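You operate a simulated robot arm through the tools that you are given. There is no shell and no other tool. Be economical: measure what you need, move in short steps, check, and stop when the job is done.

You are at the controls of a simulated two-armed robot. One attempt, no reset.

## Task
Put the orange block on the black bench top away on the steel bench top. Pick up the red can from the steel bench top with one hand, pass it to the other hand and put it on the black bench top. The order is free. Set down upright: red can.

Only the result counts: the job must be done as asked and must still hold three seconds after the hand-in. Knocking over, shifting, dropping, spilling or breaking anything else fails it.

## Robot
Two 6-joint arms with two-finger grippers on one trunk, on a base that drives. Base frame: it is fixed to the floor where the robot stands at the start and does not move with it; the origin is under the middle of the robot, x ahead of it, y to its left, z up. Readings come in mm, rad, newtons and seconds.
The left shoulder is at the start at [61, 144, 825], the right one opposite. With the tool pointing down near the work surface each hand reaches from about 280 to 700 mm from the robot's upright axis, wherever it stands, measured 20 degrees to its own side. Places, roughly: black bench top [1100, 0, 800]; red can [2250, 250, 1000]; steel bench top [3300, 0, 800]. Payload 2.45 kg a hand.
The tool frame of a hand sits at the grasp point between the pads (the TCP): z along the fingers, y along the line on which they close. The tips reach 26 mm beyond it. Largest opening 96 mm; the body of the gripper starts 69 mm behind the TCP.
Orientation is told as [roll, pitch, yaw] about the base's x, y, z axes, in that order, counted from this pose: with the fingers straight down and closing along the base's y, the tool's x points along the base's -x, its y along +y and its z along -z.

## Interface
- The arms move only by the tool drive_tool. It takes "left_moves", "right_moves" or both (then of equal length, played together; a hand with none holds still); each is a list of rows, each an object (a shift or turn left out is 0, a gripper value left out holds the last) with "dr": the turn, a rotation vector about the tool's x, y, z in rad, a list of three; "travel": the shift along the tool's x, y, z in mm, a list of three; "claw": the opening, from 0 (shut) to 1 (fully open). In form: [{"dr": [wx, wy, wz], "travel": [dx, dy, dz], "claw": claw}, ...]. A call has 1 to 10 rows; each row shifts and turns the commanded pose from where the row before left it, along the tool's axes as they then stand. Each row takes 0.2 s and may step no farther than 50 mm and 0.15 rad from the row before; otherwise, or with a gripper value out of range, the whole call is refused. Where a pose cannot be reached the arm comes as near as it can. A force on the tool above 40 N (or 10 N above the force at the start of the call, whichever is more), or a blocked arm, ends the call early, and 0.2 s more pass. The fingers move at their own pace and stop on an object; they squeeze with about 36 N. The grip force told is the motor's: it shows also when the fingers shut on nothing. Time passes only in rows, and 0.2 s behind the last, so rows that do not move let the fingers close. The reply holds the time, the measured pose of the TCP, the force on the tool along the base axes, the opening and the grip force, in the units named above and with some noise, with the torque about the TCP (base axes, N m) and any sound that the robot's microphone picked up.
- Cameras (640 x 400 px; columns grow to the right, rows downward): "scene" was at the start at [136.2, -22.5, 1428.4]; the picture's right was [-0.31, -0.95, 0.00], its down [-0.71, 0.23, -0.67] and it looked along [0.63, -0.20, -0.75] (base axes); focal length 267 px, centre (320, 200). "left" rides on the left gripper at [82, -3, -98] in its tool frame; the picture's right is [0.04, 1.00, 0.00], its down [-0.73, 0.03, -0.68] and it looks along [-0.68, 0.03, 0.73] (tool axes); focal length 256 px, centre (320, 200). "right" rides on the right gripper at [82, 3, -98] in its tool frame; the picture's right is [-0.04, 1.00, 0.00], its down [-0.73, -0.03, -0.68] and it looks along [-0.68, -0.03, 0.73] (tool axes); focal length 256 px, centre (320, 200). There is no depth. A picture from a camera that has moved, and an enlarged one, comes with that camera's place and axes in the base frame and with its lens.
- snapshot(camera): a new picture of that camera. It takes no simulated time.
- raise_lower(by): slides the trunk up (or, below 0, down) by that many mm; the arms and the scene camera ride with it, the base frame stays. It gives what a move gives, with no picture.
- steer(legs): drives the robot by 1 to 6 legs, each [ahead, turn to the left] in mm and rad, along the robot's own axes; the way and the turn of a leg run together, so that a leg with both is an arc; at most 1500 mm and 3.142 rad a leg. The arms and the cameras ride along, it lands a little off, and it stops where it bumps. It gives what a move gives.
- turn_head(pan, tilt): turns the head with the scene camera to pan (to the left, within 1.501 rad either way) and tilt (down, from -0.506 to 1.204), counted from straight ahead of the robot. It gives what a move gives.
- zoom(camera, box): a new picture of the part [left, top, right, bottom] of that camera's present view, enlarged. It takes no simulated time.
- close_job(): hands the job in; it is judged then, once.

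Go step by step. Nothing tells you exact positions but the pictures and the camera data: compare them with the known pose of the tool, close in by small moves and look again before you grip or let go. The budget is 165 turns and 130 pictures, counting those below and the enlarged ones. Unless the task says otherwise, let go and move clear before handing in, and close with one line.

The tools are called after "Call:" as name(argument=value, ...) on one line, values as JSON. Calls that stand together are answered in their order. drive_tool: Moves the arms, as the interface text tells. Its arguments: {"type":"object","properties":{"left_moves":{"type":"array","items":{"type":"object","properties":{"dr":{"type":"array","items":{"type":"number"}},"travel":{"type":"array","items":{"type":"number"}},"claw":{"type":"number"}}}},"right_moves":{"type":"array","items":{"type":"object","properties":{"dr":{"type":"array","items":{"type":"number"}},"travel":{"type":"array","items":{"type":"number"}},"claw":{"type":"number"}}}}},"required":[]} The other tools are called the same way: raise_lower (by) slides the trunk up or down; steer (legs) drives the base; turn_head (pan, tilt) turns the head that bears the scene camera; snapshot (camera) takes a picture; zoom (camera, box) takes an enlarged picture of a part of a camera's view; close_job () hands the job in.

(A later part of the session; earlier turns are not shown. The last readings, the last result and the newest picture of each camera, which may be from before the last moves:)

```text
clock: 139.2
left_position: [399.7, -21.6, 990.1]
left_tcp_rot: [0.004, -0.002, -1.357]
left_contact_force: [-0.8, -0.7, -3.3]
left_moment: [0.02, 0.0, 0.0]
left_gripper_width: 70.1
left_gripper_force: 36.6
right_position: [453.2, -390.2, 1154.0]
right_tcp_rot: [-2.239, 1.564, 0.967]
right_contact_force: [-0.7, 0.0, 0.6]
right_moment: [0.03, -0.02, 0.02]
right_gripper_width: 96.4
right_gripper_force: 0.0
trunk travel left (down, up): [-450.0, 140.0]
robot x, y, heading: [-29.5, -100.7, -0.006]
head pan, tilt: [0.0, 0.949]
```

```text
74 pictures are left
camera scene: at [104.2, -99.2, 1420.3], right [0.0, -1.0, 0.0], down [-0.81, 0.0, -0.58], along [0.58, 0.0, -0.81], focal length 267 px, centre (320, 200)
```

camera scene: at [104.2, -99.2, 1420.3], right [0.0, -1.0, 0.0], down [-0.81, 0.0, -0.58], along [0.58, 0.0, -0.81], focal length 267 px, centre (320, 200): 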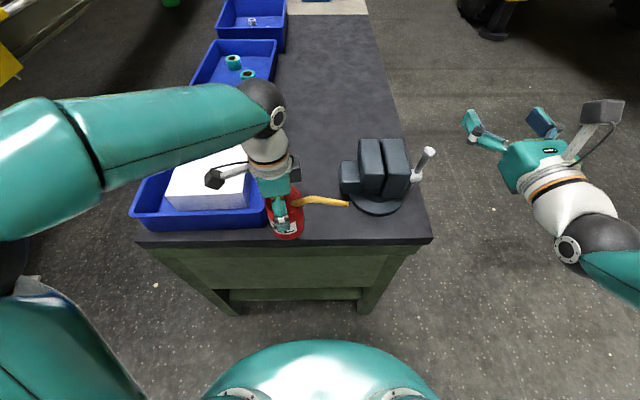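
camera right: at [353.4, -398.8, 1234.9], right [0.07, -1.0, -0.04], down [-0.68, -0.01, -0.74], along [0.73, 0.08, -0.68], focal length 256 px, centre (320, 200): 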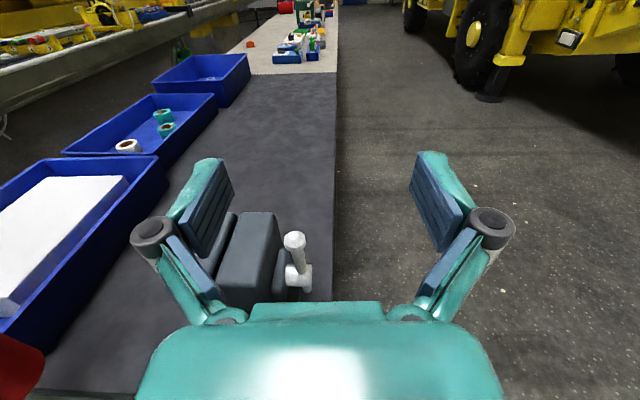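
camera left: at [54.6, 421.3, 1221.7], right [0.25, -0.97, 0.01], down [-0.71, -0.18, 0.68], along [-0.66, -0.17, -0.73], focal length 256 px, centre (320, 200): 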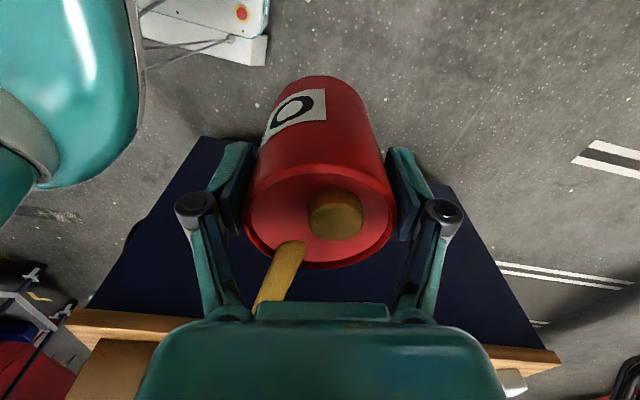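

The right hand now points straight forward with its camera on top. I'll back the base 60 mm for elbow room, then carry the can out to about [480, -65] above the bench edge and bring the right hand back and down.

Call:
steer(legs=[[-60, 0]])

Call:
drive_tool(left_moves=[{"travel": [-18, 32, 0]}, {"travel": [-18, 32, 0]}, {"travel": [-18, 32, 0]}, {"travel": [-18, 32, 0]}, {"dr": [0, 0, -0.14]}, {}], right_moves=[{"travel": [-20, 0, -20], "dr": [0, 0, -0.03]}, {"travel": [-40, 0, -10]}, {"travel": [-40, 0, -10]}, {"travel": [-40, 0, 0]}, {"travel": [-40, 0, 0]}, {}])

Call:
snapshot(camera="right")

Call:
snapshot(camera="scene")

```text
clock: 140.2
left_position: [336.9, -22.2, 990.2]
left_tcp_rot: [0.007, -0.003, -1.359]
left_contact_force: [-0.7, 0.5, -2.0]
left_moment: [0.03, -0.04, -0.01]
left_gripper_width: 70.0
left_gripper_force: 35.5
right_position: [389.0, -389.6, 1156.1]
right_tcp_rot: [-2.538, 1.562, 0.668]
right_contact_force: [-0.6, -0.5, 0.7]
right_moment: [-0.03, 0.02, 0.01]
right_gripper_width: 95.9
right_gripper_force: 0.0
trunk travel left (down, up): [-450.0, 140.0]
robot x, y, heading: [-92.3, -100.5, -0.003]
head pan, tilt: [0.0, 0.949]
```

```text
clock: 141.6
left_position: [480.6, -65.4, 993.4]
left_tcp_rot: [0.004, -0.001, -1.219]
left_contact_force: [-0.6, 0.2, -2.7]
left_moment: [0.01, -0.02, 0.03]
left_gripper_width: 70.0
left_gripper_force: 36.0
right_position: [392.8, -426.1, 996.9]
right_tcp_rot: [1.732, 1.545, -1.342]
right_contact_force: [0.8, 0.2, 0.6]
right_moment: [0.01, -0.03, 0.03]
right_gripper_width: 95.6
right_gripper_force: 0.1
right hand out of reach, approached as far as the arm can: row 2, 3, 4, 5
trunk travel left (down, up): [-450.0, 140.0]
robot x, y, heading: [-86.3, -96.6, -0.006]
head pan, tilt: [0.0, 0.949]
```

```text
73 pictures are left
camera right: at [295.3, -433.4, 1078.2], right [0.07, -1.0, -0.01], down [-0.68, -0.03, -0.74], along [0.73, 0.06, -0.68], focal length 256 px, centre (320, 200)
```

right: 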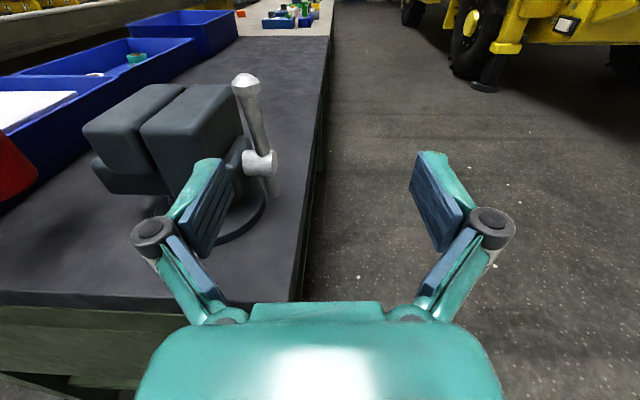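

```text
72 pictures are left
camera scene: at [44.3, -99.0, 1420.3], right [0.0, -1.0, 0.0], down [-0.81, 0.0, -0.58], along [0.58, 0.0, -0.81], focal length 267 px, centre (320, 200)
```

scene: 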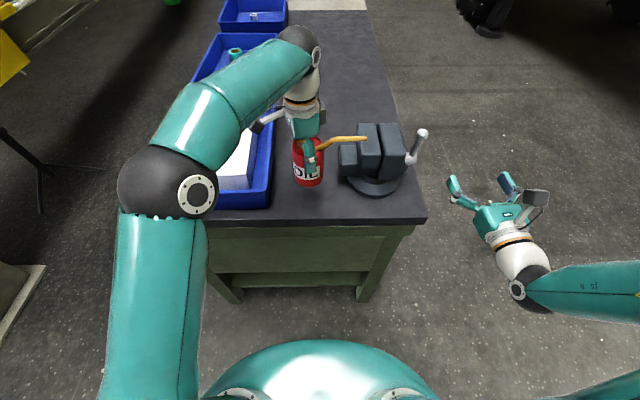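

The camera-up pose can't get close enough because the right arm folds too tightly. A natural pose works better: the right hand tilted forward-down at about 25° below horizontal, camera below and outside the bench edge. I'll unwind the right wrist.

Call:
drive_tool(right_moves=[{"dr": [0.104, 0, -0.104], "travel": [30, 0, 0]}, {"dr": [0.104, 0, -0.104]}, {"dr": [0.104, 0, -0.104]}, {"dr": [0.104, 0, -0.104]}, {"dr": [0.104, 0, -0.104]}, {"dr": [0.104, 0, -0.104]}, {"dr": [0.104, 0, -0.104]}, {"dr": [0.104, 0, -0.104]}, {"dr": [0.104, 0, -0.104]}, {"dr": [0.104, 0, -0.104]}])

Call:
drive_tool(right_moves=[{"dr": [0.104, 0, -0.104]}, {"dr": [0.104, 0, -0.104]}, {"dr": [0.104, 0, -0.104]}, {"dr": [0.104, 0, -0.104]}, {"dr": [0.104, 0, -0.104]}, {"dr": [0.104, 0, -0.104]}, {"dr": [0.104, 0, -0.104]}, {"dr": [0.104, 0, -0.104]}, {"dr": [0.104, 0, -0.104]}, {"dr": [0.104, 0, -0.104]}])

```text
clock: 143.8
left_position: [479.9, -66.4, 993.1]
left_tcp_rot: [0.006, -0.003, -1.219]
left_contact_force: [-0.2, 0.1, -2.9]
left_moment: [0.02, -0.01, -0.04]
left_gripper_width: 70.0
left_gripper_force: 35.8
right_position: [394.9, -426.4, 1024.4]
right_tcp_rot: [0.987, 0.556, -0.943]
right_contact_force: [0.0, -0.8, 0.0]
right_moment: [0.01, 0.0, -0.03]
right_gripper_width: 96.0
right_gripper_force: 0.1
trunk travel left (down, up): [-450.0, 140.0]
robot x, y, heading: [-89.7, -103.3, -0.006]
head pan, tilt: [0.0, 0.949]
```

```text
clock: 145.9
left_position: [479.7, -64.9, 993.9]
left_tcp_rot: [0.005, -0.004, -1.218]
left_contact_force: [0.8, 0.0, -2.2]
left_moment: [0.03, 0.01, 0.02]
left_gripper_width: 70.0
left_gripper_force: 35.7
right_position: [398.0, -425.9, 1025.0]
right_tcp_rot: [0.115, 0.002, -0.075]
right_contact_force: [-0.6, -0.1, 0.3]
right_moment: [0.01, 0.01, -0.02]
right_gripper_width: 96.2
right_gripper_force: 0.1
trunk travel left (down, up): [-450.0, 140.0]
robot x, y, heading: [-91.1, -99.9, -0.006]
head pan, tilt: [0.0, 0.949]
```

Call:
drive_tool(right_moves=[{"dr": [0.105, 0, -0.1]}, {"dr": [0, 0, -0.14]}, {"dr": [0, 0, -0.14]}, {"dr": [0, 0, -0.13]}, {"dr": [0, -0.14, 0]}, {"dr": [0, -0.14, 0]}, {"dr": [0, -0.14, 0]}, {"dr": [0, -0.14, 0]}])

Call:
drive_tool(right_moves=[{"dr": [0, -0.14, 0]}, {"dr": [0, -0.14, 0]}, {"dr": [0, -0.14, 0]}, {"dr": [0, -0.14, 0]}, {}])

Call:
snapshot(camera="scene")

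Call:
snapshot(camera="right")

```text
clock: 147.8
left_position: [479.6, -65.7, 993.0]
left_tcp_rot: [0.005, -0.003, -1.219]
left_contact_force: [-0.1, -1.0, -1.9]
left_moment: [0.04, -0.02, 0.02]
left_gripper_width: 70.4
left_gripper_force: 35.9
right_position: [396.5, -427.1, 1026.0]
right_tcp_rot: [0.008, -0.572, 0.43]
right_contact_force: [0.5, 0.2, -0.6]
right_moment: [0.0, 0.03, 0.03]
right_gripper_width: 95.9
right_gripper_force: 0.1
trunk travel left (down, up): [-450.0, 140.0]
robot x, y, heading: [-89.6, -97.0, -0.0]
head pan, tilt: [0.0, 0.949]
```

```text
clock: 148.9
left_position: [478.9, -64.9, 992.8]
left_tcp_rot: [0.006, -0.003, -1.218]
left_contact_force: [0.2, -0.2, -3.2]
left_moment: [0.01, -0.01, 0.01]
left_gripper_width: 69.6
left_gripper_force: 36.6
right_position: [396.5, -425.8, 1026.0]
right_tcp_rot: [0.018, -1.126, 0.417]
right_contact_force: [1.1, 0.5, -0.1]
right_moment: [0.01, -0.02, 0.0]
right_gripper_width: 96.2
right_gripper_force: 0.1
trunk travel left (down, up): [-450.0, 140.0]
robot x, y, heading: [-87.8, -98.6, -0.005]
head pan, tilt: [0.0, 0.949]
```

```text
71 pictures are left
camera scene: at [44.1, -99.0, 1420.3], right [0.0, -1.0, 0.0], down [-0.81, 0.0, -0.58], along [0.58, 0.0, -0.81], focal length 267 px, centre (320, 200)
```

scene: 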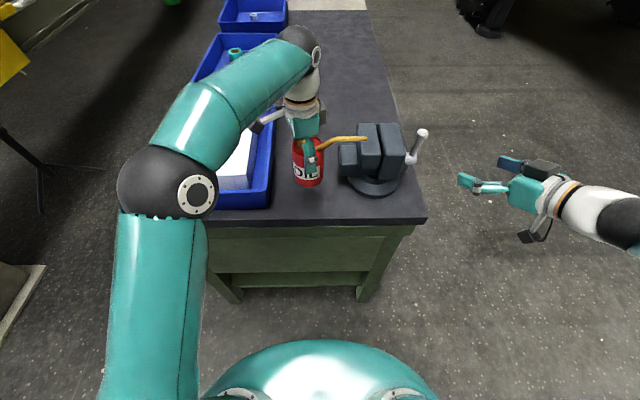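

```text
70 pictures are left
camera right: at [282.7, -475.0, 992.8], right [-0.4, 0.91, 0.04], down [-0.26, -0.16, 0.95], along [0.88, 0.37, 0.3], focal length 256 px, centre (320, 200)
```

right: 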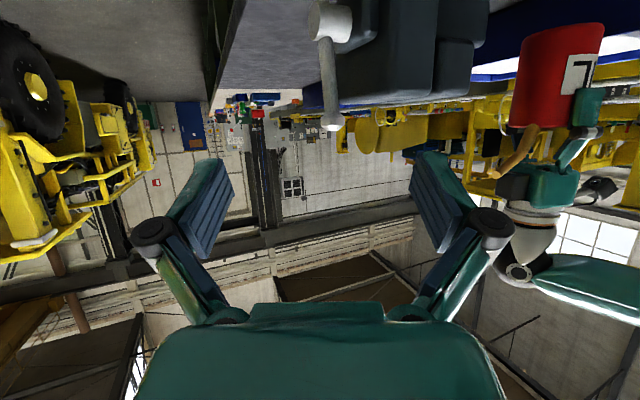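

The right hand is tilted forward-down as planned. I'll bring it round low, under the spout's height, to a pre-grasp point behind the can.

Call:
drive_tool(right_moves=[{"travel": [12.3, 29.4, 18.4]}, {"travel": [12.3, 29.4, 18.4]}, {"travel": [12.3, 29.4, 18.4]}, {"travel": [12.3, 29.4, 18.4]}, {"travel": [-7.2, 34.1, 15.2]}, {"travel": [-7.2, 34.1, 15.2]}, {}])

Call:
snapshot(camera="scene")

Call:
snapshot(camera="right")

```text
clock: 150.6
left_position: [480.3, -65.2, 993.8]
left_tcp_rot: [0.003, -0.002, -1.219]
left_contact_force: [0.5, 0.2, -2.0]
left_moment: [0.03, 0.03, -0.04]
left_gripper_width: 69.9
left_gripper_force: 35.9
right_position: [395.7, -267.3, 992.3]
right_tcp_rot: [0.038, -1.123, 0.409]
right_contact_force: [0.0, -0.5, -0.8]
right_moment: [0.0, 0.04, 0.01]
right_gripper_width: 95.9
right_gripper_force: 0.1
right hand out of reach, approached as far as the arm can: row 4, 5, 6
trunk travel left (down, up): [-450.0, 140.0]
robot x, y, heading: [-90.3, -97.2, -0.001]
head pan, tilt: [0.0, 0.949]
```

```text
69 pictures are left
camera scene: at [44.2, -99.2, 1420.3], right [0.0, -1.0, 0.0], down [-0.81, 0.0, -0.58], along [0.58, 0.0, -0.81], focal length 267 px, centre (320, 200)
```

scene: 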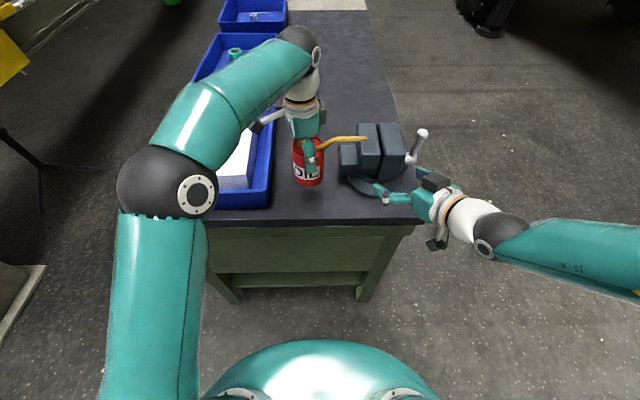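

```text
68 pictures are left
camera right: at [282.7, -316.4, 960.8], right [-0.41, 0.91, 0.05], down [-0.25, -0.17, 0.95], along [0.88, 0.38, 0.29], focal length 256 px, centre (320, 200)
```

right: 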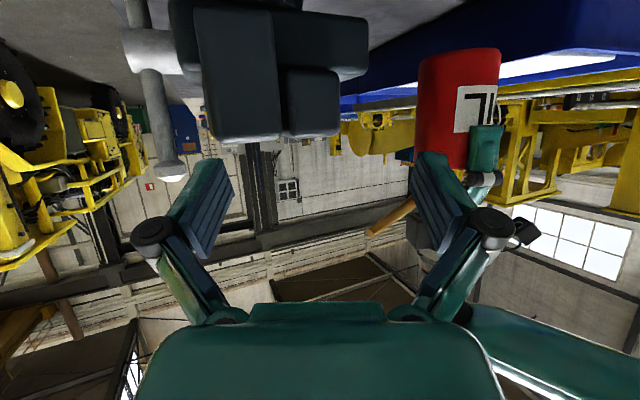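

The right arm has an inner reach limit, so a more leftward approach (from back-right at about -125°) suits it. I'll turn the can with the left wrist by +0.6 so its near finger lines up with that approach, and yaw the right hand to match.

Call:
drive_tool(left_moves=[{"dr": [0, 0, -0.14]}, {"dr": [0, 0, -0.14]}, {"dr": [0, 0, -0.14]}, {"dr": [0, 0, -0.14]}, {"dr": [0, 0, -0.05]}, {}], right_moves=[{"dr": [-0.124, 0, -0.069]}, {"dr": [-0.124, 0, -0.069]}, {"dr": [-0.124, 0, -0.069]}, {"dr": [-0.124, 0, -0.069]}, {}, {}])

Call:
snapshot(camera="scene")

Call:
snapshot(camera="right")

```text
clock: 151.9
left_position: [478.1, -64.1, 993.5]
left_tcp_rot: [0.003, -0.006, -0.606]
left_contact_force: [-1.0, -0.3, -1.7]
left_moment: [0.03, 0.02, 0.03]
left_gripper_width: 70.0
left_gripper_force: 35.8
right_position: [396.4, -267.2, 989.5]
right_tcp_rot: [-0.062, -1.121, 1.056]
right_contact_force: [-0.5, 0.4, 0.6]
right_moment: [0.0, 0.01, -0.01]
right_gripper_width: 96.0
right_gripper_force: 0.1
trunk travel left (down, up): [-450.0, 140.0]
robot x, y, heading: [-86.8, -97.9, -0.008]
head pan, tilt: [0.0, 0.949]
```

```text
67 pictures are left
camera scene: at [44.5, -99.1, 1420.2], right [0.0, -1.0, 0.0], down [-0.81, 0.0, -0.58], along [0.58, 0.0, -0.81], focal length 267 px, centre (320, 200)
```

scene: 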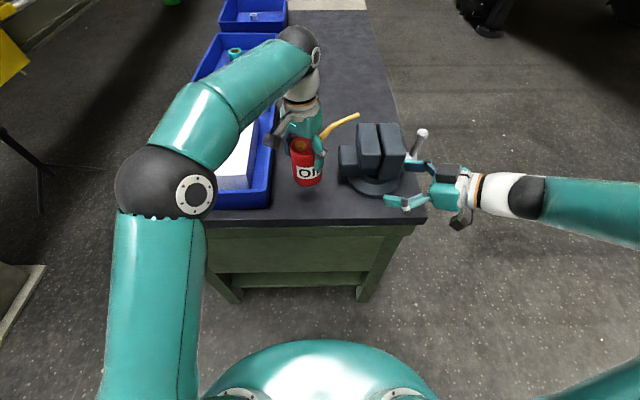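

```text
66 pictures are left
camera right: at [326.9, -370.2, 958.6], right [-0.83, 0.55, 0.01], down [-0.16, -0.25, 0.96], along [0.53, 0.79, 0.29], focal length 256 px, centre (320, 200)
```

right: 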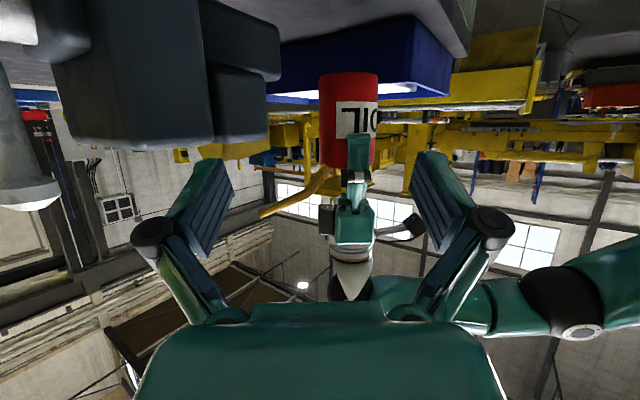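

Good alignment: the near finger of the left hand faces the right camera. I'll move the right hand in to pre-grasp.

Call:
drive_tool(right_moves=[{"travel": [-13, 13, 30]}, {"travel": [-13, 14, 36]}, {"travel": [-13, 14, 36]}, {}])

Call:
snapshot(camera="right")

Call:
zoom(camera="scene", box=[240, 90, 480, 240])

```text
clock: 152.9
left_position: [478.5, -66.4, 992.0]
left_tcp_rot: [0.003, -0.006, -0.609]
left_contact_force: [0.0, -0.7, -2.3]
left_moment: [0.07, -0.03, 0.03]
left_gripper_width: 70.3
left_gripper_force: 35.9
right_position: [420.4, -153.2, 979.3]
right_tcp_rot: [-0.064, -1.12, 1.059]
right_contact_force: [-1.4, 0.9, -0.2]
right_moment: [-0.01, -0.01, -0.01]
right_gripper_width: 95.9
right_gripper_force: 0.0
trunk travel left (down, up): [-450.0, 140.0]
robot x, y, heading: [-89.1, -100.3, -0.005]
head pan, tilt: [0.0, 0.949]
```

```text
65 pictures are left
camera right: at [351.4, -255.6, 947.7], right [-0.83, 0.55, 0.01], down [-0.16, -0.25, 0.96], along [0.53, 0.79, 0.29], focal length 256 px, centre (320, 200)
```

right: 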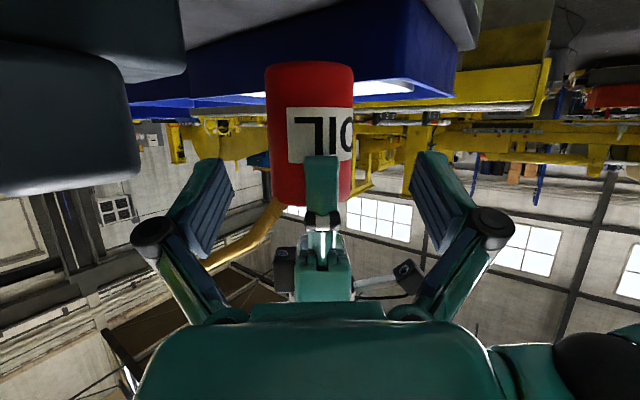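

```text
2.67 times, centred on (360, 165) of scene
camera zoom: at [44.0, -99.2, 1420.3], right [0.0, -1.0, 0.0], down [-0.81, 0.0, -0.58], along [0.58, 0.0, -0.81], focal length 712 px, centre (213, 293)
```

zoom: 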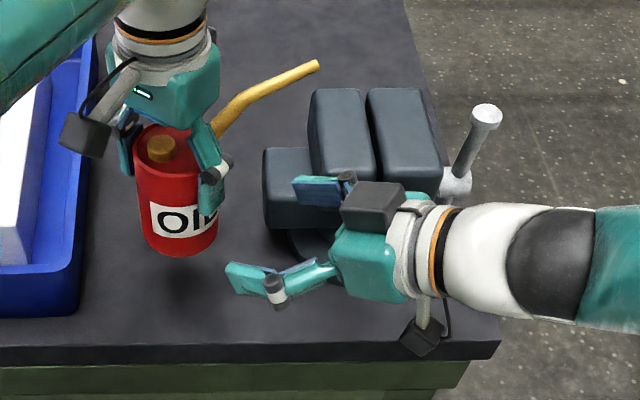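

The box on top of the right gripper would come close to the left hand's knuckle at this tilt. I'll flatten the right hand to about 10° below horizontal for clearance.

Call:
drive_tool(right_moves=[{"dr": [0, -0.135, 0]}, {"dr": [0, -0.135, 0]}, {}])

Call:
snapshot(camera="right")

Call:
zoom(camera="scene", box=[240, 90, 480, 240])

```text
clock: 153.8
left_position: [479.3, -65.4, 993.1]
left_tcp_rot: [0.004, -0.006, -0.609]
left_contact_force: [-0.5, 0.6, -3.0]
left_moment: [0.02, 0.01, 0.02]
left_gripper_width: 70.0
left_gripper_force: 36.1
right_position: [420.8, -154.1, 978.6]
right_tcp_rot: [-0.159, -1.391, 1.157]
right_contact_force: [-0.2, -0.1, -0.3]
right_moment: [-0.01, 0.04, 0.01]
right_gripper_width: 95.7
right_gripper_force: 0.1
trunk travel left (down, up): [-450.0, 140.0]
robot x, y, heading: [-91.4, -94.2, 0.001]
head pan, tilt: [0.0, 0.949]
```

```text
63 pictures are left
camera right: at [359.1, -246.5, 915.5], right [-0.84, 0.55, 0.01], down [-0.29, -0.46, 0.84], along [0.47, 0.7, 0.54], focal length 256 px, centre (320, 200)
```

right: 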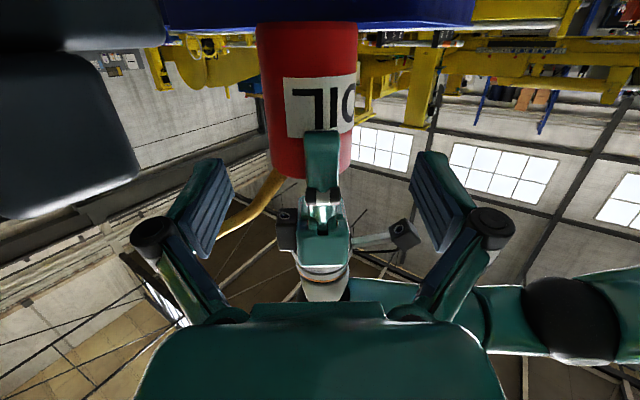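

```text
2.67 times, centred on (360, 165) of scene
camera zoom: at [44.1, -98.9, 1420.3], right [0.0, -1.0, 0.0], down [-0.81, 0.0, -0.58], along [0.58, 0.0, -0.81], focal length 712 px, centre (213, 293)
```

zoom: 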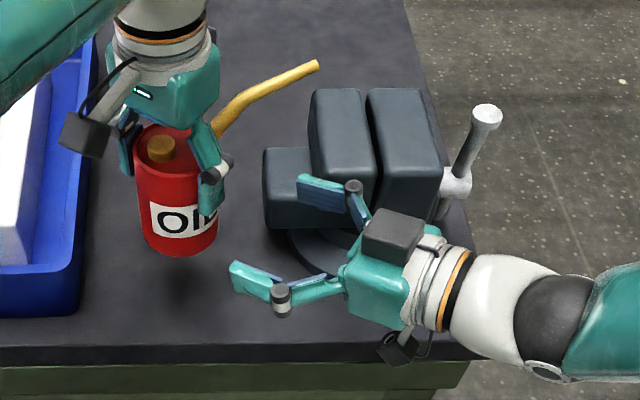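

The can's axis sits about 8 mm to one side of the left finger line, at about [486, -70], with its bottom near z 907. I'll line the right hand up at pre-grasp.

Call:
drive_tool(right_moves=[{"travel": [16, -8, 0]}, {"travel": [0, 0, 18]}, {"travel": [0, 0, 17]}, {}])

Call:
snapshot(camera="right")

Call:
zoom(camera="scene", box=[240, 90, 480, 240])

```text
clock: 154.8
left_position: [479.5, -65.5, 993.8]
left_tcp_rot: [0.004, -0.005, -0.609]
left_contact_force: [0.8, 0.1, -2.9]
left_moment: [0.02, -0.01, -0.03]
left_gripper_width: 70.3
left_gripper_force: 35.9
right_position: [447.2, -131.7, 956.4]
right_tcp_rot: [-0.155, -1.388, 1.153]
right_contact_force: [-0.1, -0.1, -0.2]
right_moment: [-0.01, 0.03, 0.03]
right_gripper_width: 96.0
right_gripper_force: 0.1
trunk travel left (down, up): [-450.0, 140.0]
robot x, y, heading: [-90.7, -98.7, -0.005]
head pan, tilt: [0.0, 0.949]
```

```text
61 pictures are left
camera right: at [384.9, -224.0, 893.4], right [-0.84, 0.55, 0.01], down [-0.29, -0.46, 0.84], along [0.47, 0.7, 0.54], focal length 256 px, centre (320, 200)
```

right: 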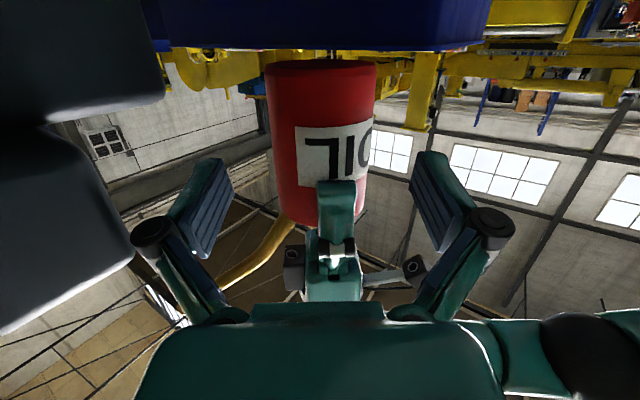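

```text
2.67 times, centred on (360, 165) of scene
camera zoom: at [44.2, -99.2, 1420.3], right [0.0, -1.0, 0.0], down [-0.81, 0.0, -0.58], along [0.58, 0.0, -0.81], focal length 712 px, centre (213, 293)
```

zoom: 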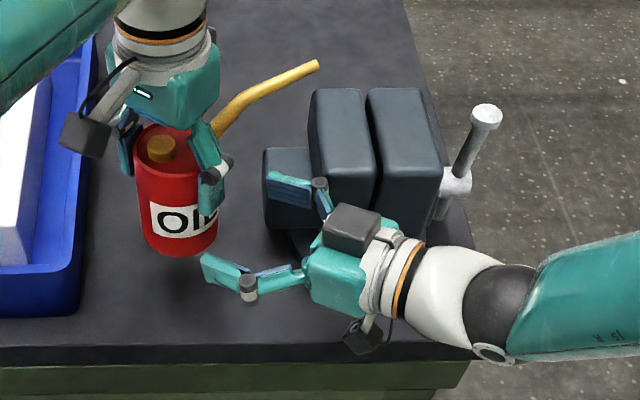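

The right hand's outer knuckle would pass within about 12 mm of the vise jaw. I'll shift both hands together 25 mm to the left first.

Call:
drive_tool(left_moves=[{"travel": [9.2, 8.8, 0]}, {"travel": [9.2, 8.8, 0]}, {}], right_moves=[{"travel": [-1.5, 9, 8.9]}, {"travel": [-1.5, 9, 8.9]}, {}])

Call:
drive_tool(right_moves=[{"travel": [0, 0, 15]}, {"travel": [0, 0, 15]}, {}])

Call:
snapshot(camera="right")

Call:
zoom(camera="scene", box=[240, 90, 432, 210])

```text
clock: 155.6
left_position: [474.0, -41.0, 991.2]
left_tcp_rot: [0.005, -0.005, -0.609]
left_contact_force: [0.2, 0.1, -2.7]
left_moment: [0.04, -0.01, 0.0]
left_gripper_width: 69.9
left_gripper_force: 36.2
right_position: [440.2, -108.6, 957.1]
right_tcp_rot: [-0.156, -1.389, 1.153]
right_contact_force: [-0.2, -0.2, -0.3]
right_moment: [0.02, 0.02, -0.01]
right_gripper_width: 95.9
right_gripper_force: 0.0
trunk travel left (down, up): [-450.0, 140.0]
robot x, y, heading: [-87.9, -98.0, -0.004]
head pan, tilt: [0.0, 0.949]
```

```text
clock: 156.3
left_position: [473.7, -40.8, 991.5]
left_tcp_rot: [0.004, -0.005, -0.608]
left_contact_force: [-0.8, 0.2, -3.0]
left_moment: [0.03, 0.02, 0.01]
left_gripper_width: 70.3
left_gripper_force: 36.1
right_position: [455.9, -85.4, 951.9]
right_tcp_rot: [-0.156, -1.39, 1.153]
right_contact_force: [0.9, 0.6, 0.3]
right_moment: [0.01, -0.01, 0.0]
right_gripper_width: 96.0
right_gripper_force: 0.0
trunk travel left (down, up): [-450.0, 140.0]
robot x, y, heading: [-88.9, -98.7, -0.005]
head pan, tilt: [0.0, 0.949]
```

```text
59 pictures are left
camera right: at [393.6, -177.2, 888.4], right [-0.84, 0.55, 0.01], down [-0.29, -0.46, 0.84], along [0.47, 0.7, 0.54], focal length 256 px, centre (320, 200)
```

right: 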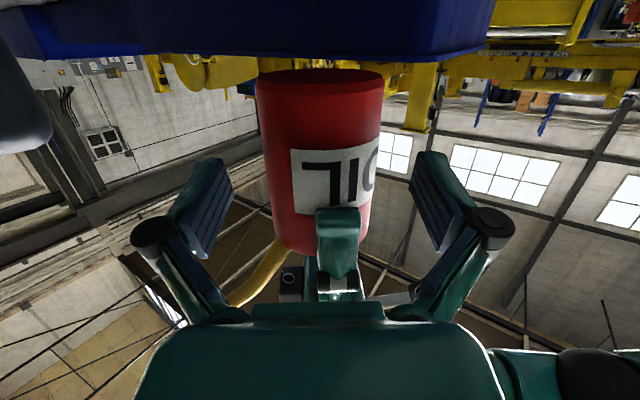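

```text
3.33 times, centred on (336, 150) of scene
camera zoom: at [44.3, -99.1, 1420.3], right [0.0, -1.0, 0.0], down [-0.81, 0.0, -0.58], along [0.58, 0.0, -0.81], focal length 890 px, centre (267, 367)
```

zoom: 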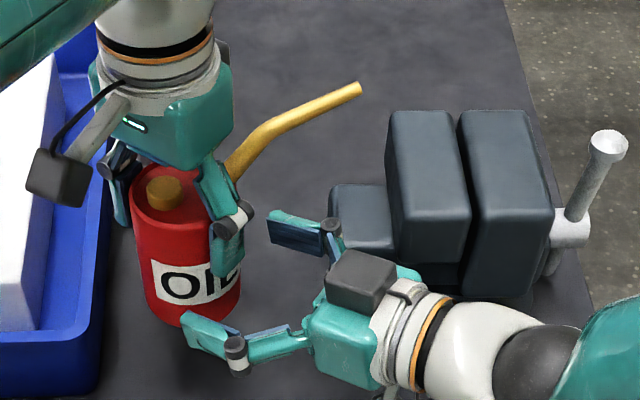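

Centred. I'll advance in two steps.

Call:
drive_tool(right_moves=[{"travel": [0, 0, 12]}, {"travel": [0, 0, 10]}, {}])

Call:
snapshot(camera="right")

Call:
zoom(camera="scene", box=[240, 90, 400, 190])

```text
clock: 157.2
left_position: [474.0, -41.4, 991.1]
left_tcp_rot: [0.005, -0.006, -0.609]
left_contact_force: [-0.7, 0.4, -2.9]
left_moment: [0.01, 0.02, 0.03]
left_gripper_width: 70.1
left_gripper_force: 36.6
right_position: [467.5, -66.6, 946.8]
right_tcp_rot: [-0.153, -1.39, 1.154]
right_contact_force: [-0.8, 0.1, 0.4]
right_moment: [0.01, -0.01, 0.0]
right_gripper_width: 96.0
right_gripper_force: 0.1
trunk travel left (down, up): [-450.0, 140.0]
robot x, y, heading: [-90.1, -97.7, -0.008]
head pan, tilt: [0.0, 0.949]
```

```text
57 pictures are left
camera right: at [405.7, -158.7, 883.7], right [-0.84, 0.55, 0.01], down [-0.28, -0.46, 0.84], along [0.47, 0.7, 0.54], focal length 256 px, centre (320, 200)
```

right: 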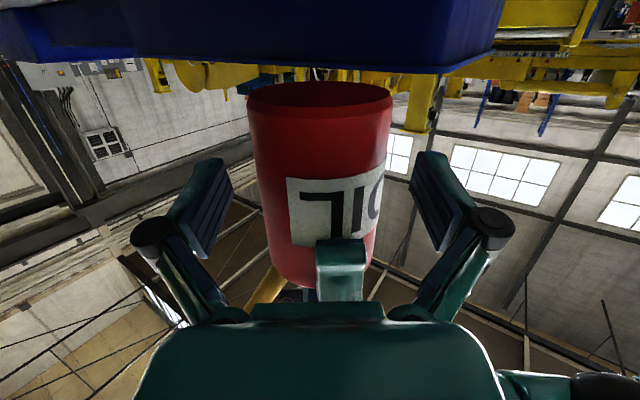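

```text
4.00 times, centred on (320, 140) of scene
camera zoom: at [44.4, -99.1, 1420.3], right [0.0, -1.0, 0.0], down [-0.81, 0.0, -0.58], along [0.58, 0.0, -0.81], focal length 1068 px, centre (320, 440)
```

zoom: 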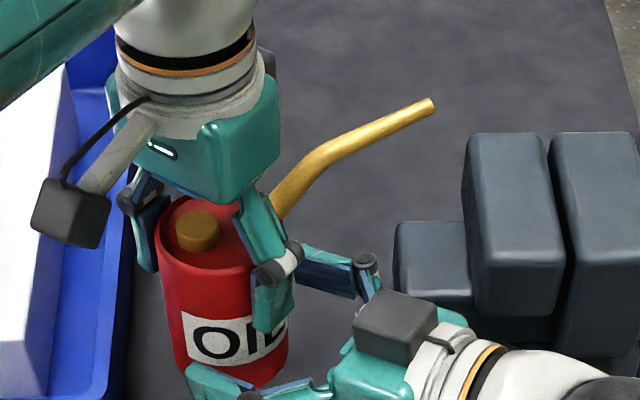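

Call:
drive_tool(right_moves=[{"travel": [0, 0, 11]}, {}])

Call:
snapshot(camera="right")

Call:
zoom(camera="scene", box=[240, 90, 400, 190])

```text
clock: 157.8
left_position: [473.2, -40.6, 992.2]
left_tcp_rot: [0.005, -0.005, -0.609]
left_contact_force: [-0.1, -0.2, -2.1]
left_moment: [0.05, 0.0, 0.02]
left_gripper_width: 70.2
left_gripper_force: 36.0
right_position: [473.2, -57.8, 944.0]
right_tcp_rot: [-0.155, -1.389, 1.152]
right_contact_force: [-0.8, 0.2, 0.2]
right_moment: [0.0, 0.04, -0.01]
right_gripper_width: 96.2
right_gripper_force: 0.0
trunk travel left (down, up): [-450.0, 140.0]
robot x, y, heading: [-85.5, -95.3, -0.006]
head pan, tilt: [0.0, 0.949]
```

```text
55 pictures are left
camera right: at [411.2, -149.6, 881.4], right [-0.84, 0.55, 0.01], down [-0.29, -0.46, 0.84], along [0.47, 0.7, 0.54], focal length 256 px, centre (320, 200)
```

right: 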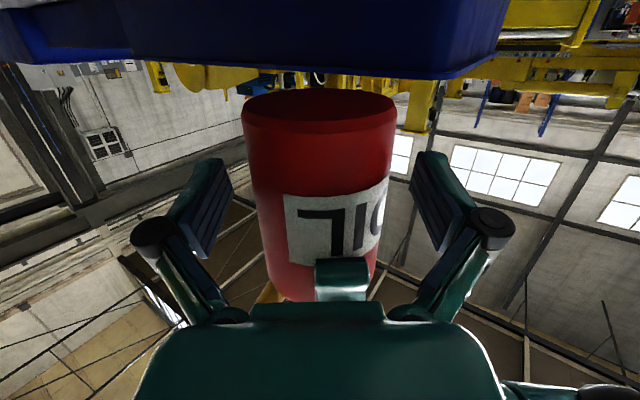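

```text
4.00 times, centred on (320, 140) of scene
camera zoom: at [44.3, -99.1, 1420.3], right [0.0, -1.0, 0.0], down [-0.81, 0.0, -0.58], along [0.58, 0.0, -0.81], focal length 1068 px, centre (320, 440)
```

zoom: 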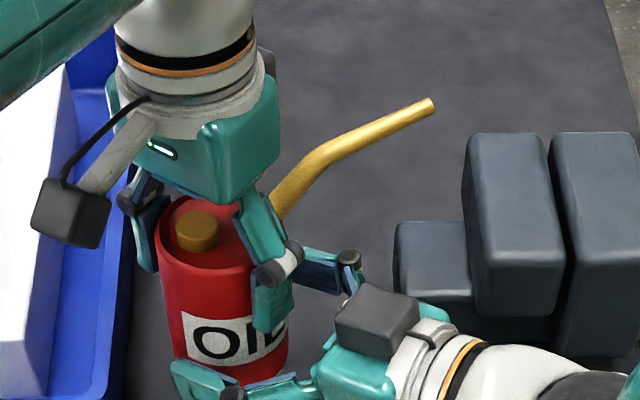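

The right fingers straddle the can well. I'll close the right gripper.

Call:
drive_tool(right_moves=[{"claw": 0}, {}, {}, {}])

Call:
snapshot(camera="right")

```text
clock: 158.8
left_position: [473.1, -40.2, 991.2]
left_tcp_rot: [0.003, -0.005, -0.61]
left_contact_force: [-0.4, 1.4, -2.9]
left_moment: [-0.07, -0.23, 0.08]
left_gripper_width: 70.1
left_gripper_force: 36.1
right_position: [472.9, -57.8, 944.6]
right_tcp_rot: [-0.15, -1.389, 1.148]
right_contact_force: [0.6, -1.8, 0.8]
right_moment: [0.16, 0.3, -0.04]
right_gripper_width: 70.8
right_gripper_force: 36.4
trunk travel left (down, up): [-450.0, 140.0]
robot x, y, heading: [-85.7, -102.3, 0.001]
head pan, tilt: [0.0, 0.949]
```

```text
53 pictures are left
camera right: at [411.3, -149.7, 881.4], right [-0.84, 0.55, 0.01], down [-0.28, -0.46, 0.84], along [0.47, 0.7, 0.54], focal length 256 px, centre (320, 200)
```

right: 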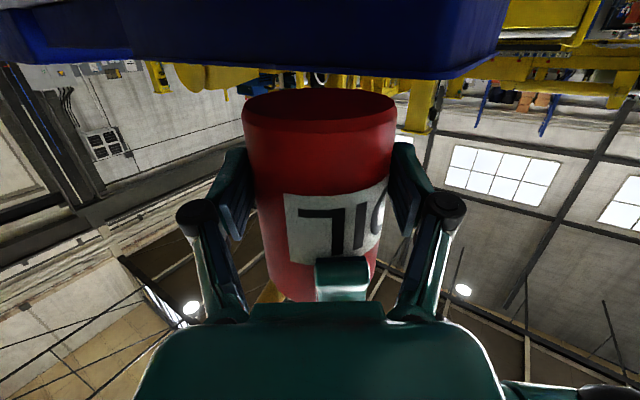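

Both hands hold the can. I'll open the left gripper partway and check that the right hand keeps it.

Call:
drive_tool(left_moves=[{"claw": 0.86}, {}, {}])

Call:
snapshot(camera="left")

Call:
zoom(camera="scene", box=[240, 90, 400, 190])

```text
clock: 159.6
left_position: [474.1, -41.3, 991.9]
left_tcp_rot: [0.003, -0.005, -0.609]
left_contact_force: [0.3, 0.5, -0.1]
left_moment: [0.03, -0.04, 0.02]
left_gripper_width: 82.5
left_gripper_force: 0.0
right_position: [473.3, -57.9, 944.0]
right_tcp_rot: [-0.153, -1.389, 1.152]
right_contact_force: [0.2, 0.7, -0.2]
right_moment: [-0.02, 0.04, 0.0]
right_gripper_width: 70.4
right_gripper_force: 35.4
trunk travel left (down, up): [-450.0, 140.0]
robot x, y, heading: [-91.2, -97.2, -0.005]
head pan, tilt: [0.0, 0.949]
```

```text
52 pictures are left
camera left: at [405.5, 4.0, 1089.1], right [0.54, 0.84, 0.0], down [0.61, -0.4, 0.68], along [0.58, -0.37, -0.73], focal length 256 px, centre (320, 200)
```

left: 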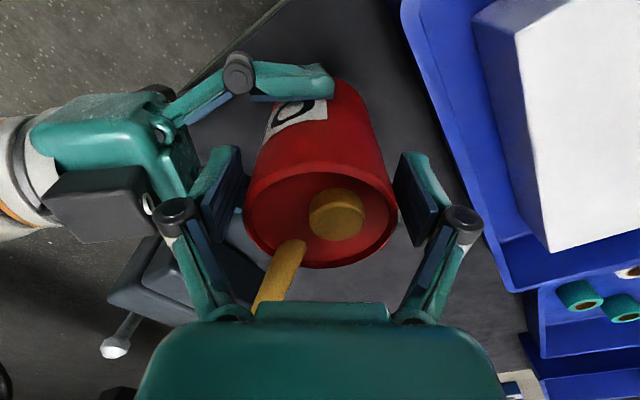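

```text
4.00 times, centred on (320, 140) of scene
camera zoom: at [44.5, -99.0, 1420.2], right [0.0, -1.0, 0.0], down [-0.81, 0.0, -0.58], along [0.58, 0.0, -0.81], focal length 1068 px, centre (320, 440)
```

zoom: 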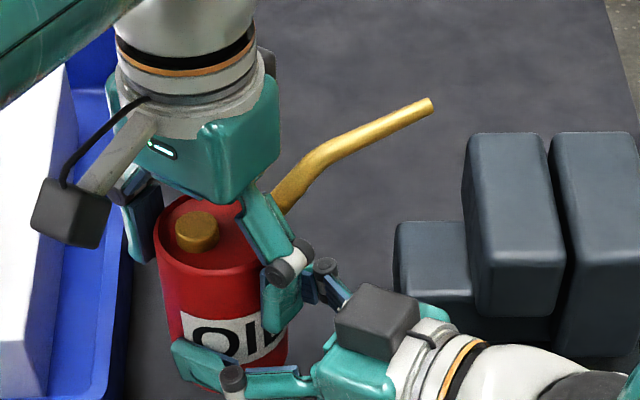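

The right hand holds the can alone. I'll lift the left hand straight off while lowering the right a little.

Call:
drive_tool(left_moves=[{"travel": [0, 0, -12]}, {"travel": [0, 0, -12]}, {"travel": [0, 0, -12]}, {}], right_moves=[{"travel": [9.8, 0.3, 1.8]}, {"travel": [9.8, 0.3, 1.8]}, {"travel": [9.8, 0.3, 1.8]}, {}])

Call:
snapshot(camera="left")

Call:
zoom(camera="scene", box=[240, 90, 400, 190])

```text
clock: 160.6
left_position: [474.1, -41.7, 1027.3]
left_tcp_rot: [0.002, -0.006, -0.609]
left_contact_force: [0.6, -0.4, 0.3]
left_moment: [0.03, 0.02, -0.03]
left_gripper_width: 82.4
left_gripper_force: 0.0
right_position: [479.6, -57.0, 919.6]
right_tcp_rot: [-0.126, -1.387, 1.13]
right_contact_force: [0.2, -0.7, -0.5]
right_moment: [-0.01, 0.03, -0.03]
right_gripper_width: 70.4
right_gripper_force: 35.4
right hand out of reach, approached as far as the arm can: row 3
trunk travel left (down, up): [-450.0, 140.0]
robot x, y, heading: [-87.9, -97.6, -0.004]
head pan, tilt: [0.0, 0.949]
```

```text
50 pictures are left
camera left: at [406.3, 3.2, 1124.9], right [0.54, 0.84, 0.0], down [0.61, -0.4, 0.68], along [0.58, -0.37, -0.73], focal length 256 px, centre (320, 200)
```

left: 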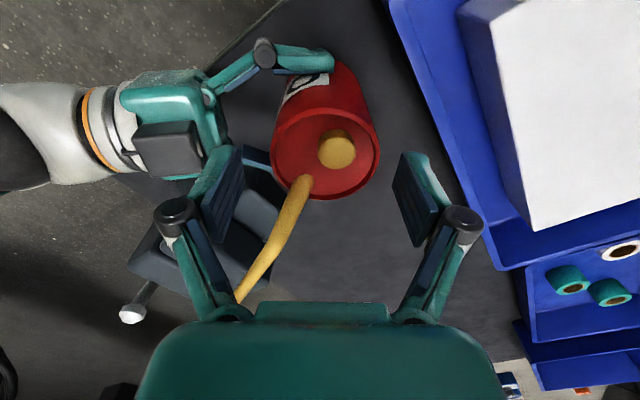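

```text
4.00 times, centred on (320, 140) of scene
camera zoom: at [44.4, -99.0, 1420.3], right [0.0, -1.0, 0.0], down [-0.81, 0.0, -0.58], along [0.58, 0.0, -0.81], focal length 1068 px, centre (320, 440)
```

zoom: 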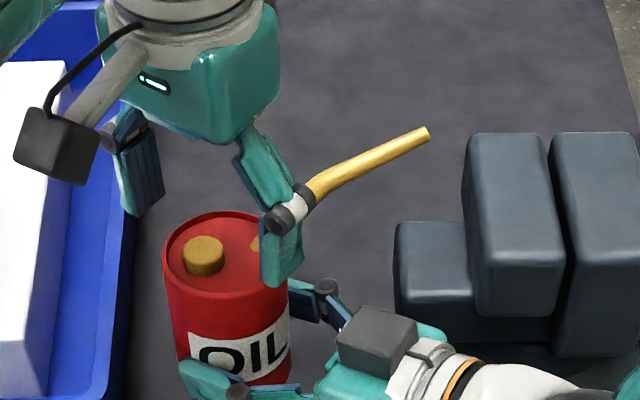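

The left fingers are above the can's rim. I'll slide the left hand away along its own x (clear of cap and spout) and up.

Call:
drive_tool(left_moves=[{"travel": [10, 0, -8]}, {"travel": [25, 0, -8]}, {"travel": [40, 0, -5]}, {"travel": [45, 0, -5]}, {"travel": [45, 0, -5]}, {}])

Call:
snapshot(camera="scene")

Call:
snapshot(camera="right")

```text
clock: 161.9
left_position: [341.6, 55.7, 1058.3]
left_tcp_rot: [0.002, -0.004, -0.609]
left_contact_force: [-0.5, 0.4, -0.5]
left_moment: [-0.01, 0.01, 0.03]
left_gripper_width: 82.5
left_gripper_force: 0.1
right_position: [480.9, -58.3, 919.2]
right_tcp_rot: [-0.126, -1.386, 1.13]
right_contact_force: [-0.7, 0.3, -0.5]
right_moment: [0.0, 0.01, -0.01]
right_gripper_width: 70.6
right_gripper_force: 36.1
trunk travel left (down, up): [-450.0, 140.0]
robot x, y, heading: [-92.2, -99.0, -0.005]
head pan, tilt: [0.0, 0.949]
```

```text
48 pictures are left
camera scene: at [45.2, -99.2, 1420.1], right [0.0, -1.0, 0.0], down [-0.81, 0.0, -0.58], along [0.58, 0.0, -0.81], focal length 267 px, centre (320, 200)
```

scene: 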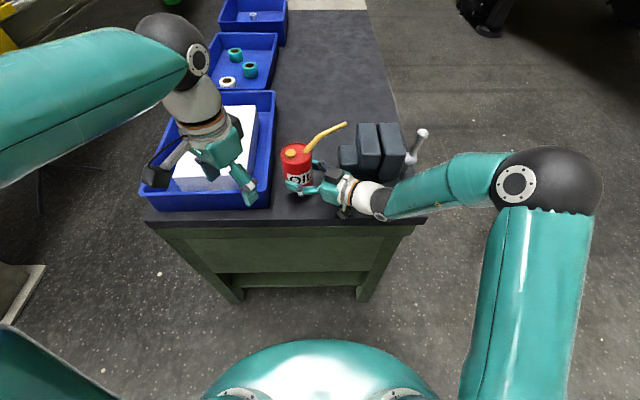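

```text
47 pictures are left
camera right: at [418.3, -151.0, 856.8], right [-0.84, 0.54, 0.02], down [-0.28, -0.46, 0.84], along [0.47, 0.7, 0.53], focal length 256 px, centre (320, 200)
```

right: 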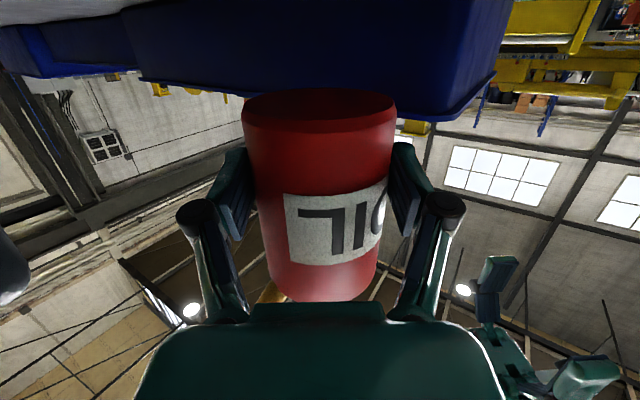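

Handover is complete: the right hand holds the can upright and the left is clear. For placing I'll raise both hands, then lower the trunk so the right arm has room to swing its grip toward straight-ahead.

Call:
drive_tool(left_moves=[{"travel": [15, 0, -35]}, {"travel": [15, 0, -40]}, {"travel": [10, 0, -40]}, {"travel": [0, 0, -40]}, {}], right_moves=[{"travel": [-39, -1, -7]}, {"travel": [-39, -1, -7]}, {"travel": [-39, -1, -7]}, {"travel": [-39, -1, -7]}, {}])

Call:
raise_lower(by=-150)

Call:
snapshot(camera="scene")

```text
clock: 163.2
left_position: [303.2, 77.8, 1214.2]
left_tcp_rot: [0.003, -0.006, -0.609]
left_contact_force: [-0.4, 0.5, 0.2]
left_moment: [0.0, 0.01, 0.03]
left_gripper_width: 82.8
left_gripper_force: 0.0
right_position: [479.4, -59.8, 1077.8]
right_tcp_rot: [-0.155, -1.389, 1.153]
right_contact_force: [0.3, 0.3, -2.1]
right_moment: [-0.01, 0.0, 0.01]
right_gripper_width: 70.3
right_gripper_force: 36.2
trunk travel left (down, up): [-450.0, 140.0]
robot x, y, heading: [-86.9, -99.8, 0.006]
head pan, tilt: [0.0, 0.949]
```

```text
clock: 164.9
left_position: [303.3, 77.6, 1064.4]
left_tcp_rot: [0.004, -0.006, -0.608]
left_contact_force: [0.4, 0.3, -0.2]
left_moment: [0.01, 0.01, -0.01]
left_gripper_width: 82.4
left_gripper_force: 0.1
right_position: [479.9, -60.1, 926.9]
right_tcp_rot: [-0.154, -1.389, 1.155]
right_contact_force: [0.4, -0.2, -2.6]
right_moment: [-0.02, 0.06, 0.02]
right_gripper_width: 70.3
right_gripper_force: 36.0
trunk travel left (down, up): [-300.0, 290.0]
robot x, y, heading: [-91.2, -101.0, -0.005]
head pan, tilt: [0.0, 0.949]
```

```text
46 pictures are left
camera scene: at [44.0, -99.0, 1270.3], right [0.0, -1.0, 0.0], down [-0.81, 0.0, -0.58], along [0.58, 0.0, -0.81], focal length 267 px, centre (320, 200)
```

scene: 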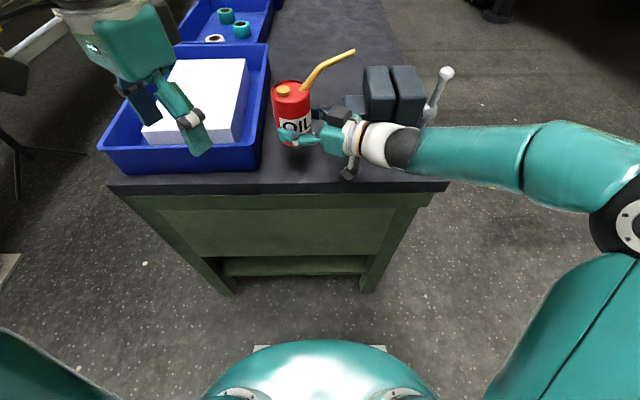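

Now I'll swing the right hand's heading by -0.55 rad so its camera will hang outside the bench edge.

Call:
drive_tool(right_moves=[{"dr": [0.1347, 0.004, 0.0243]}, {"dr": [0.1347, 0.004, 0.0243]}, {"dr": [0.1347, 0.004, 0.0243]}, {"dr": [0.1347, 0.004, 0.0243]}, {}])

Call:
snapshot(camera="right")

Call:
snapshot(camera="scene")

```text
clock: 166.1
left_position: [304.6, 77.3, 1062.8]
left_tcp_rot: [0.003, -0.005, -0.608]
left_contact_force: [0.3, -0.7, 0.7]
left_moment: [0.04, 0.01, -0.02]
left_gripper_width: 82.6
left_gripper_force: 0.0
right_position: [513.8, -102.4, 956.7]
right_tcp_rot: [-0.057, -1.381, 0.682]
right_contact_force: [1.2, 0.1, -2.1]
right_moment: [0.0, 0.01, 0.0]
right_gripper_width: 70.3
right_gripper_force: 36.4
right hand out of reach, approached as far as the arm can: row 2, 3, 4
trunk travel left (down, up): [-300.0, 290.0]
robot x, y, heading: [-92.0, -99.8, -0.004]
head pan, tilt: [0.0, 0.949]
```

```text
45 pictures are left
camera right: at [420.3, -166.2, 894.9], right [-0.58, 0.82, 0.03], down [-0.42, -0.32, 0.85], along [0.7, 0.48, 0.53], focal length 256 px, centre (320, 200)
```

right: 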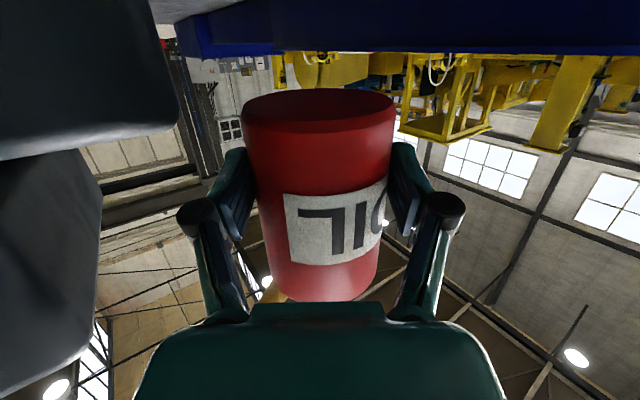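

```text
44 pictures are left
camera scene: at [44.1, -99.2, 1270.3], right [0.0, -1.0, 0.0], down [-0.81, 0.0, -0.58], along [0.58, 0.0, -0.81], focal length 267 px, centre (320, 200)
```

scene: 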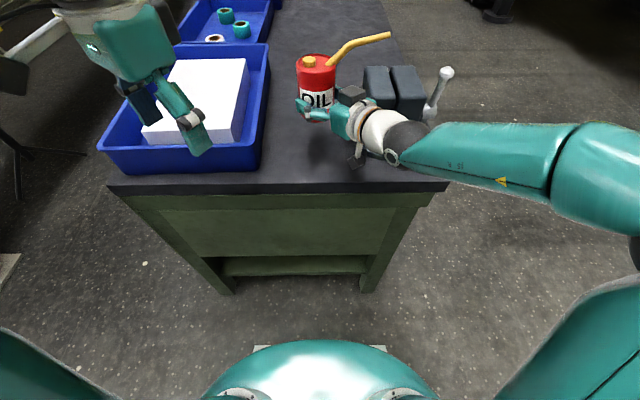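

The right arm sits at its inner limit but in a stable pose with heading about 35°. I'll leave its joints alone, position with the base (back about 58 mm), and lower with the trunk.

Call:
steer(legs=[[-58, 0]])

Call:
snapshot(camera="scene")

Call:
zoom(camera="scene", box=[240, 50, 432, 170])

```text
clock: 167.1
left_position: [242.4, 77.0, 1065.1]
left_tcp_rot: [0.005, -0.008, -0.61]
left_contact_force: [-0.1, 0.2, 0.3]
left_moment: [0.0, -0.05, -0.01]
left_gripper_width: 82.4
left_gripper_force: 0.1
right_position: [452.9, -105.3, 958.7]
right_tcp_rot: [-0.061, -1.378, 0.684]
right_contact_force: [-0.5, 0.8, -2.4]
right_moment: [-0.02, 0.07, -0.03]
right_gripper_width: 70.2
right_gripper_force: 35.9
trunk travel left (down, up): [-300.0, 290.0]
robot x, y, heading: [-148.9, -99.9, -0.004]
head pan, tilt: [0.0, 0.949]
```

```text
43 pictures are left
camera scene: at [-16.9, -99.0, 1270.5], right [-0.01, -1.0, 0.0], down [-0.81, 0.0, -0.58], along [0.58, 0.0, -0.81], focal length 267 px, centre (320, 200)
```

scene: 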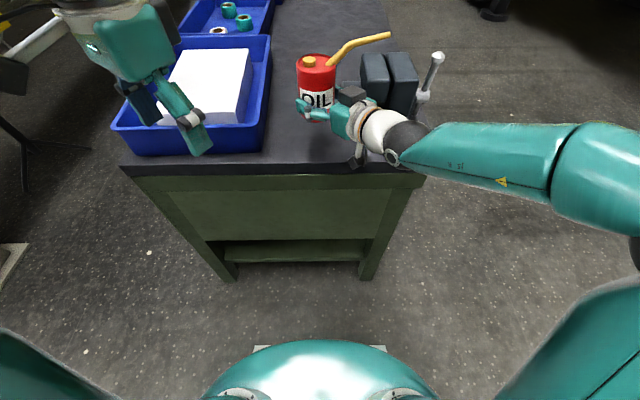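

```text
3.33 times, centred on (336, 110) of scene
camera zoom: at [-16.9, -99.0, 1270.5], right [-0.01, -1.0, 0.0], down [-0.81, 0.0, -0.58], along [0.58, 0.0, -0.81], focal length 890 px, centre (267, 500)
```

zoom: 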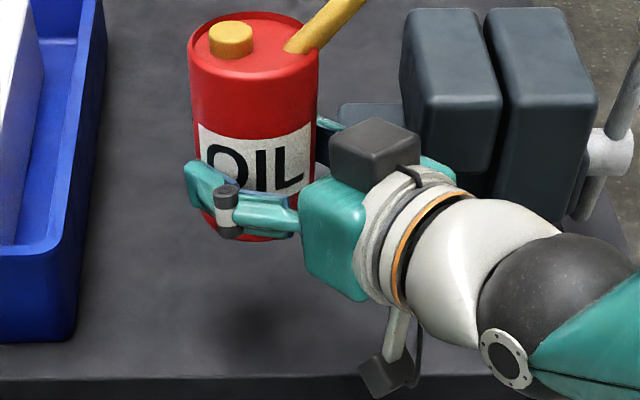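

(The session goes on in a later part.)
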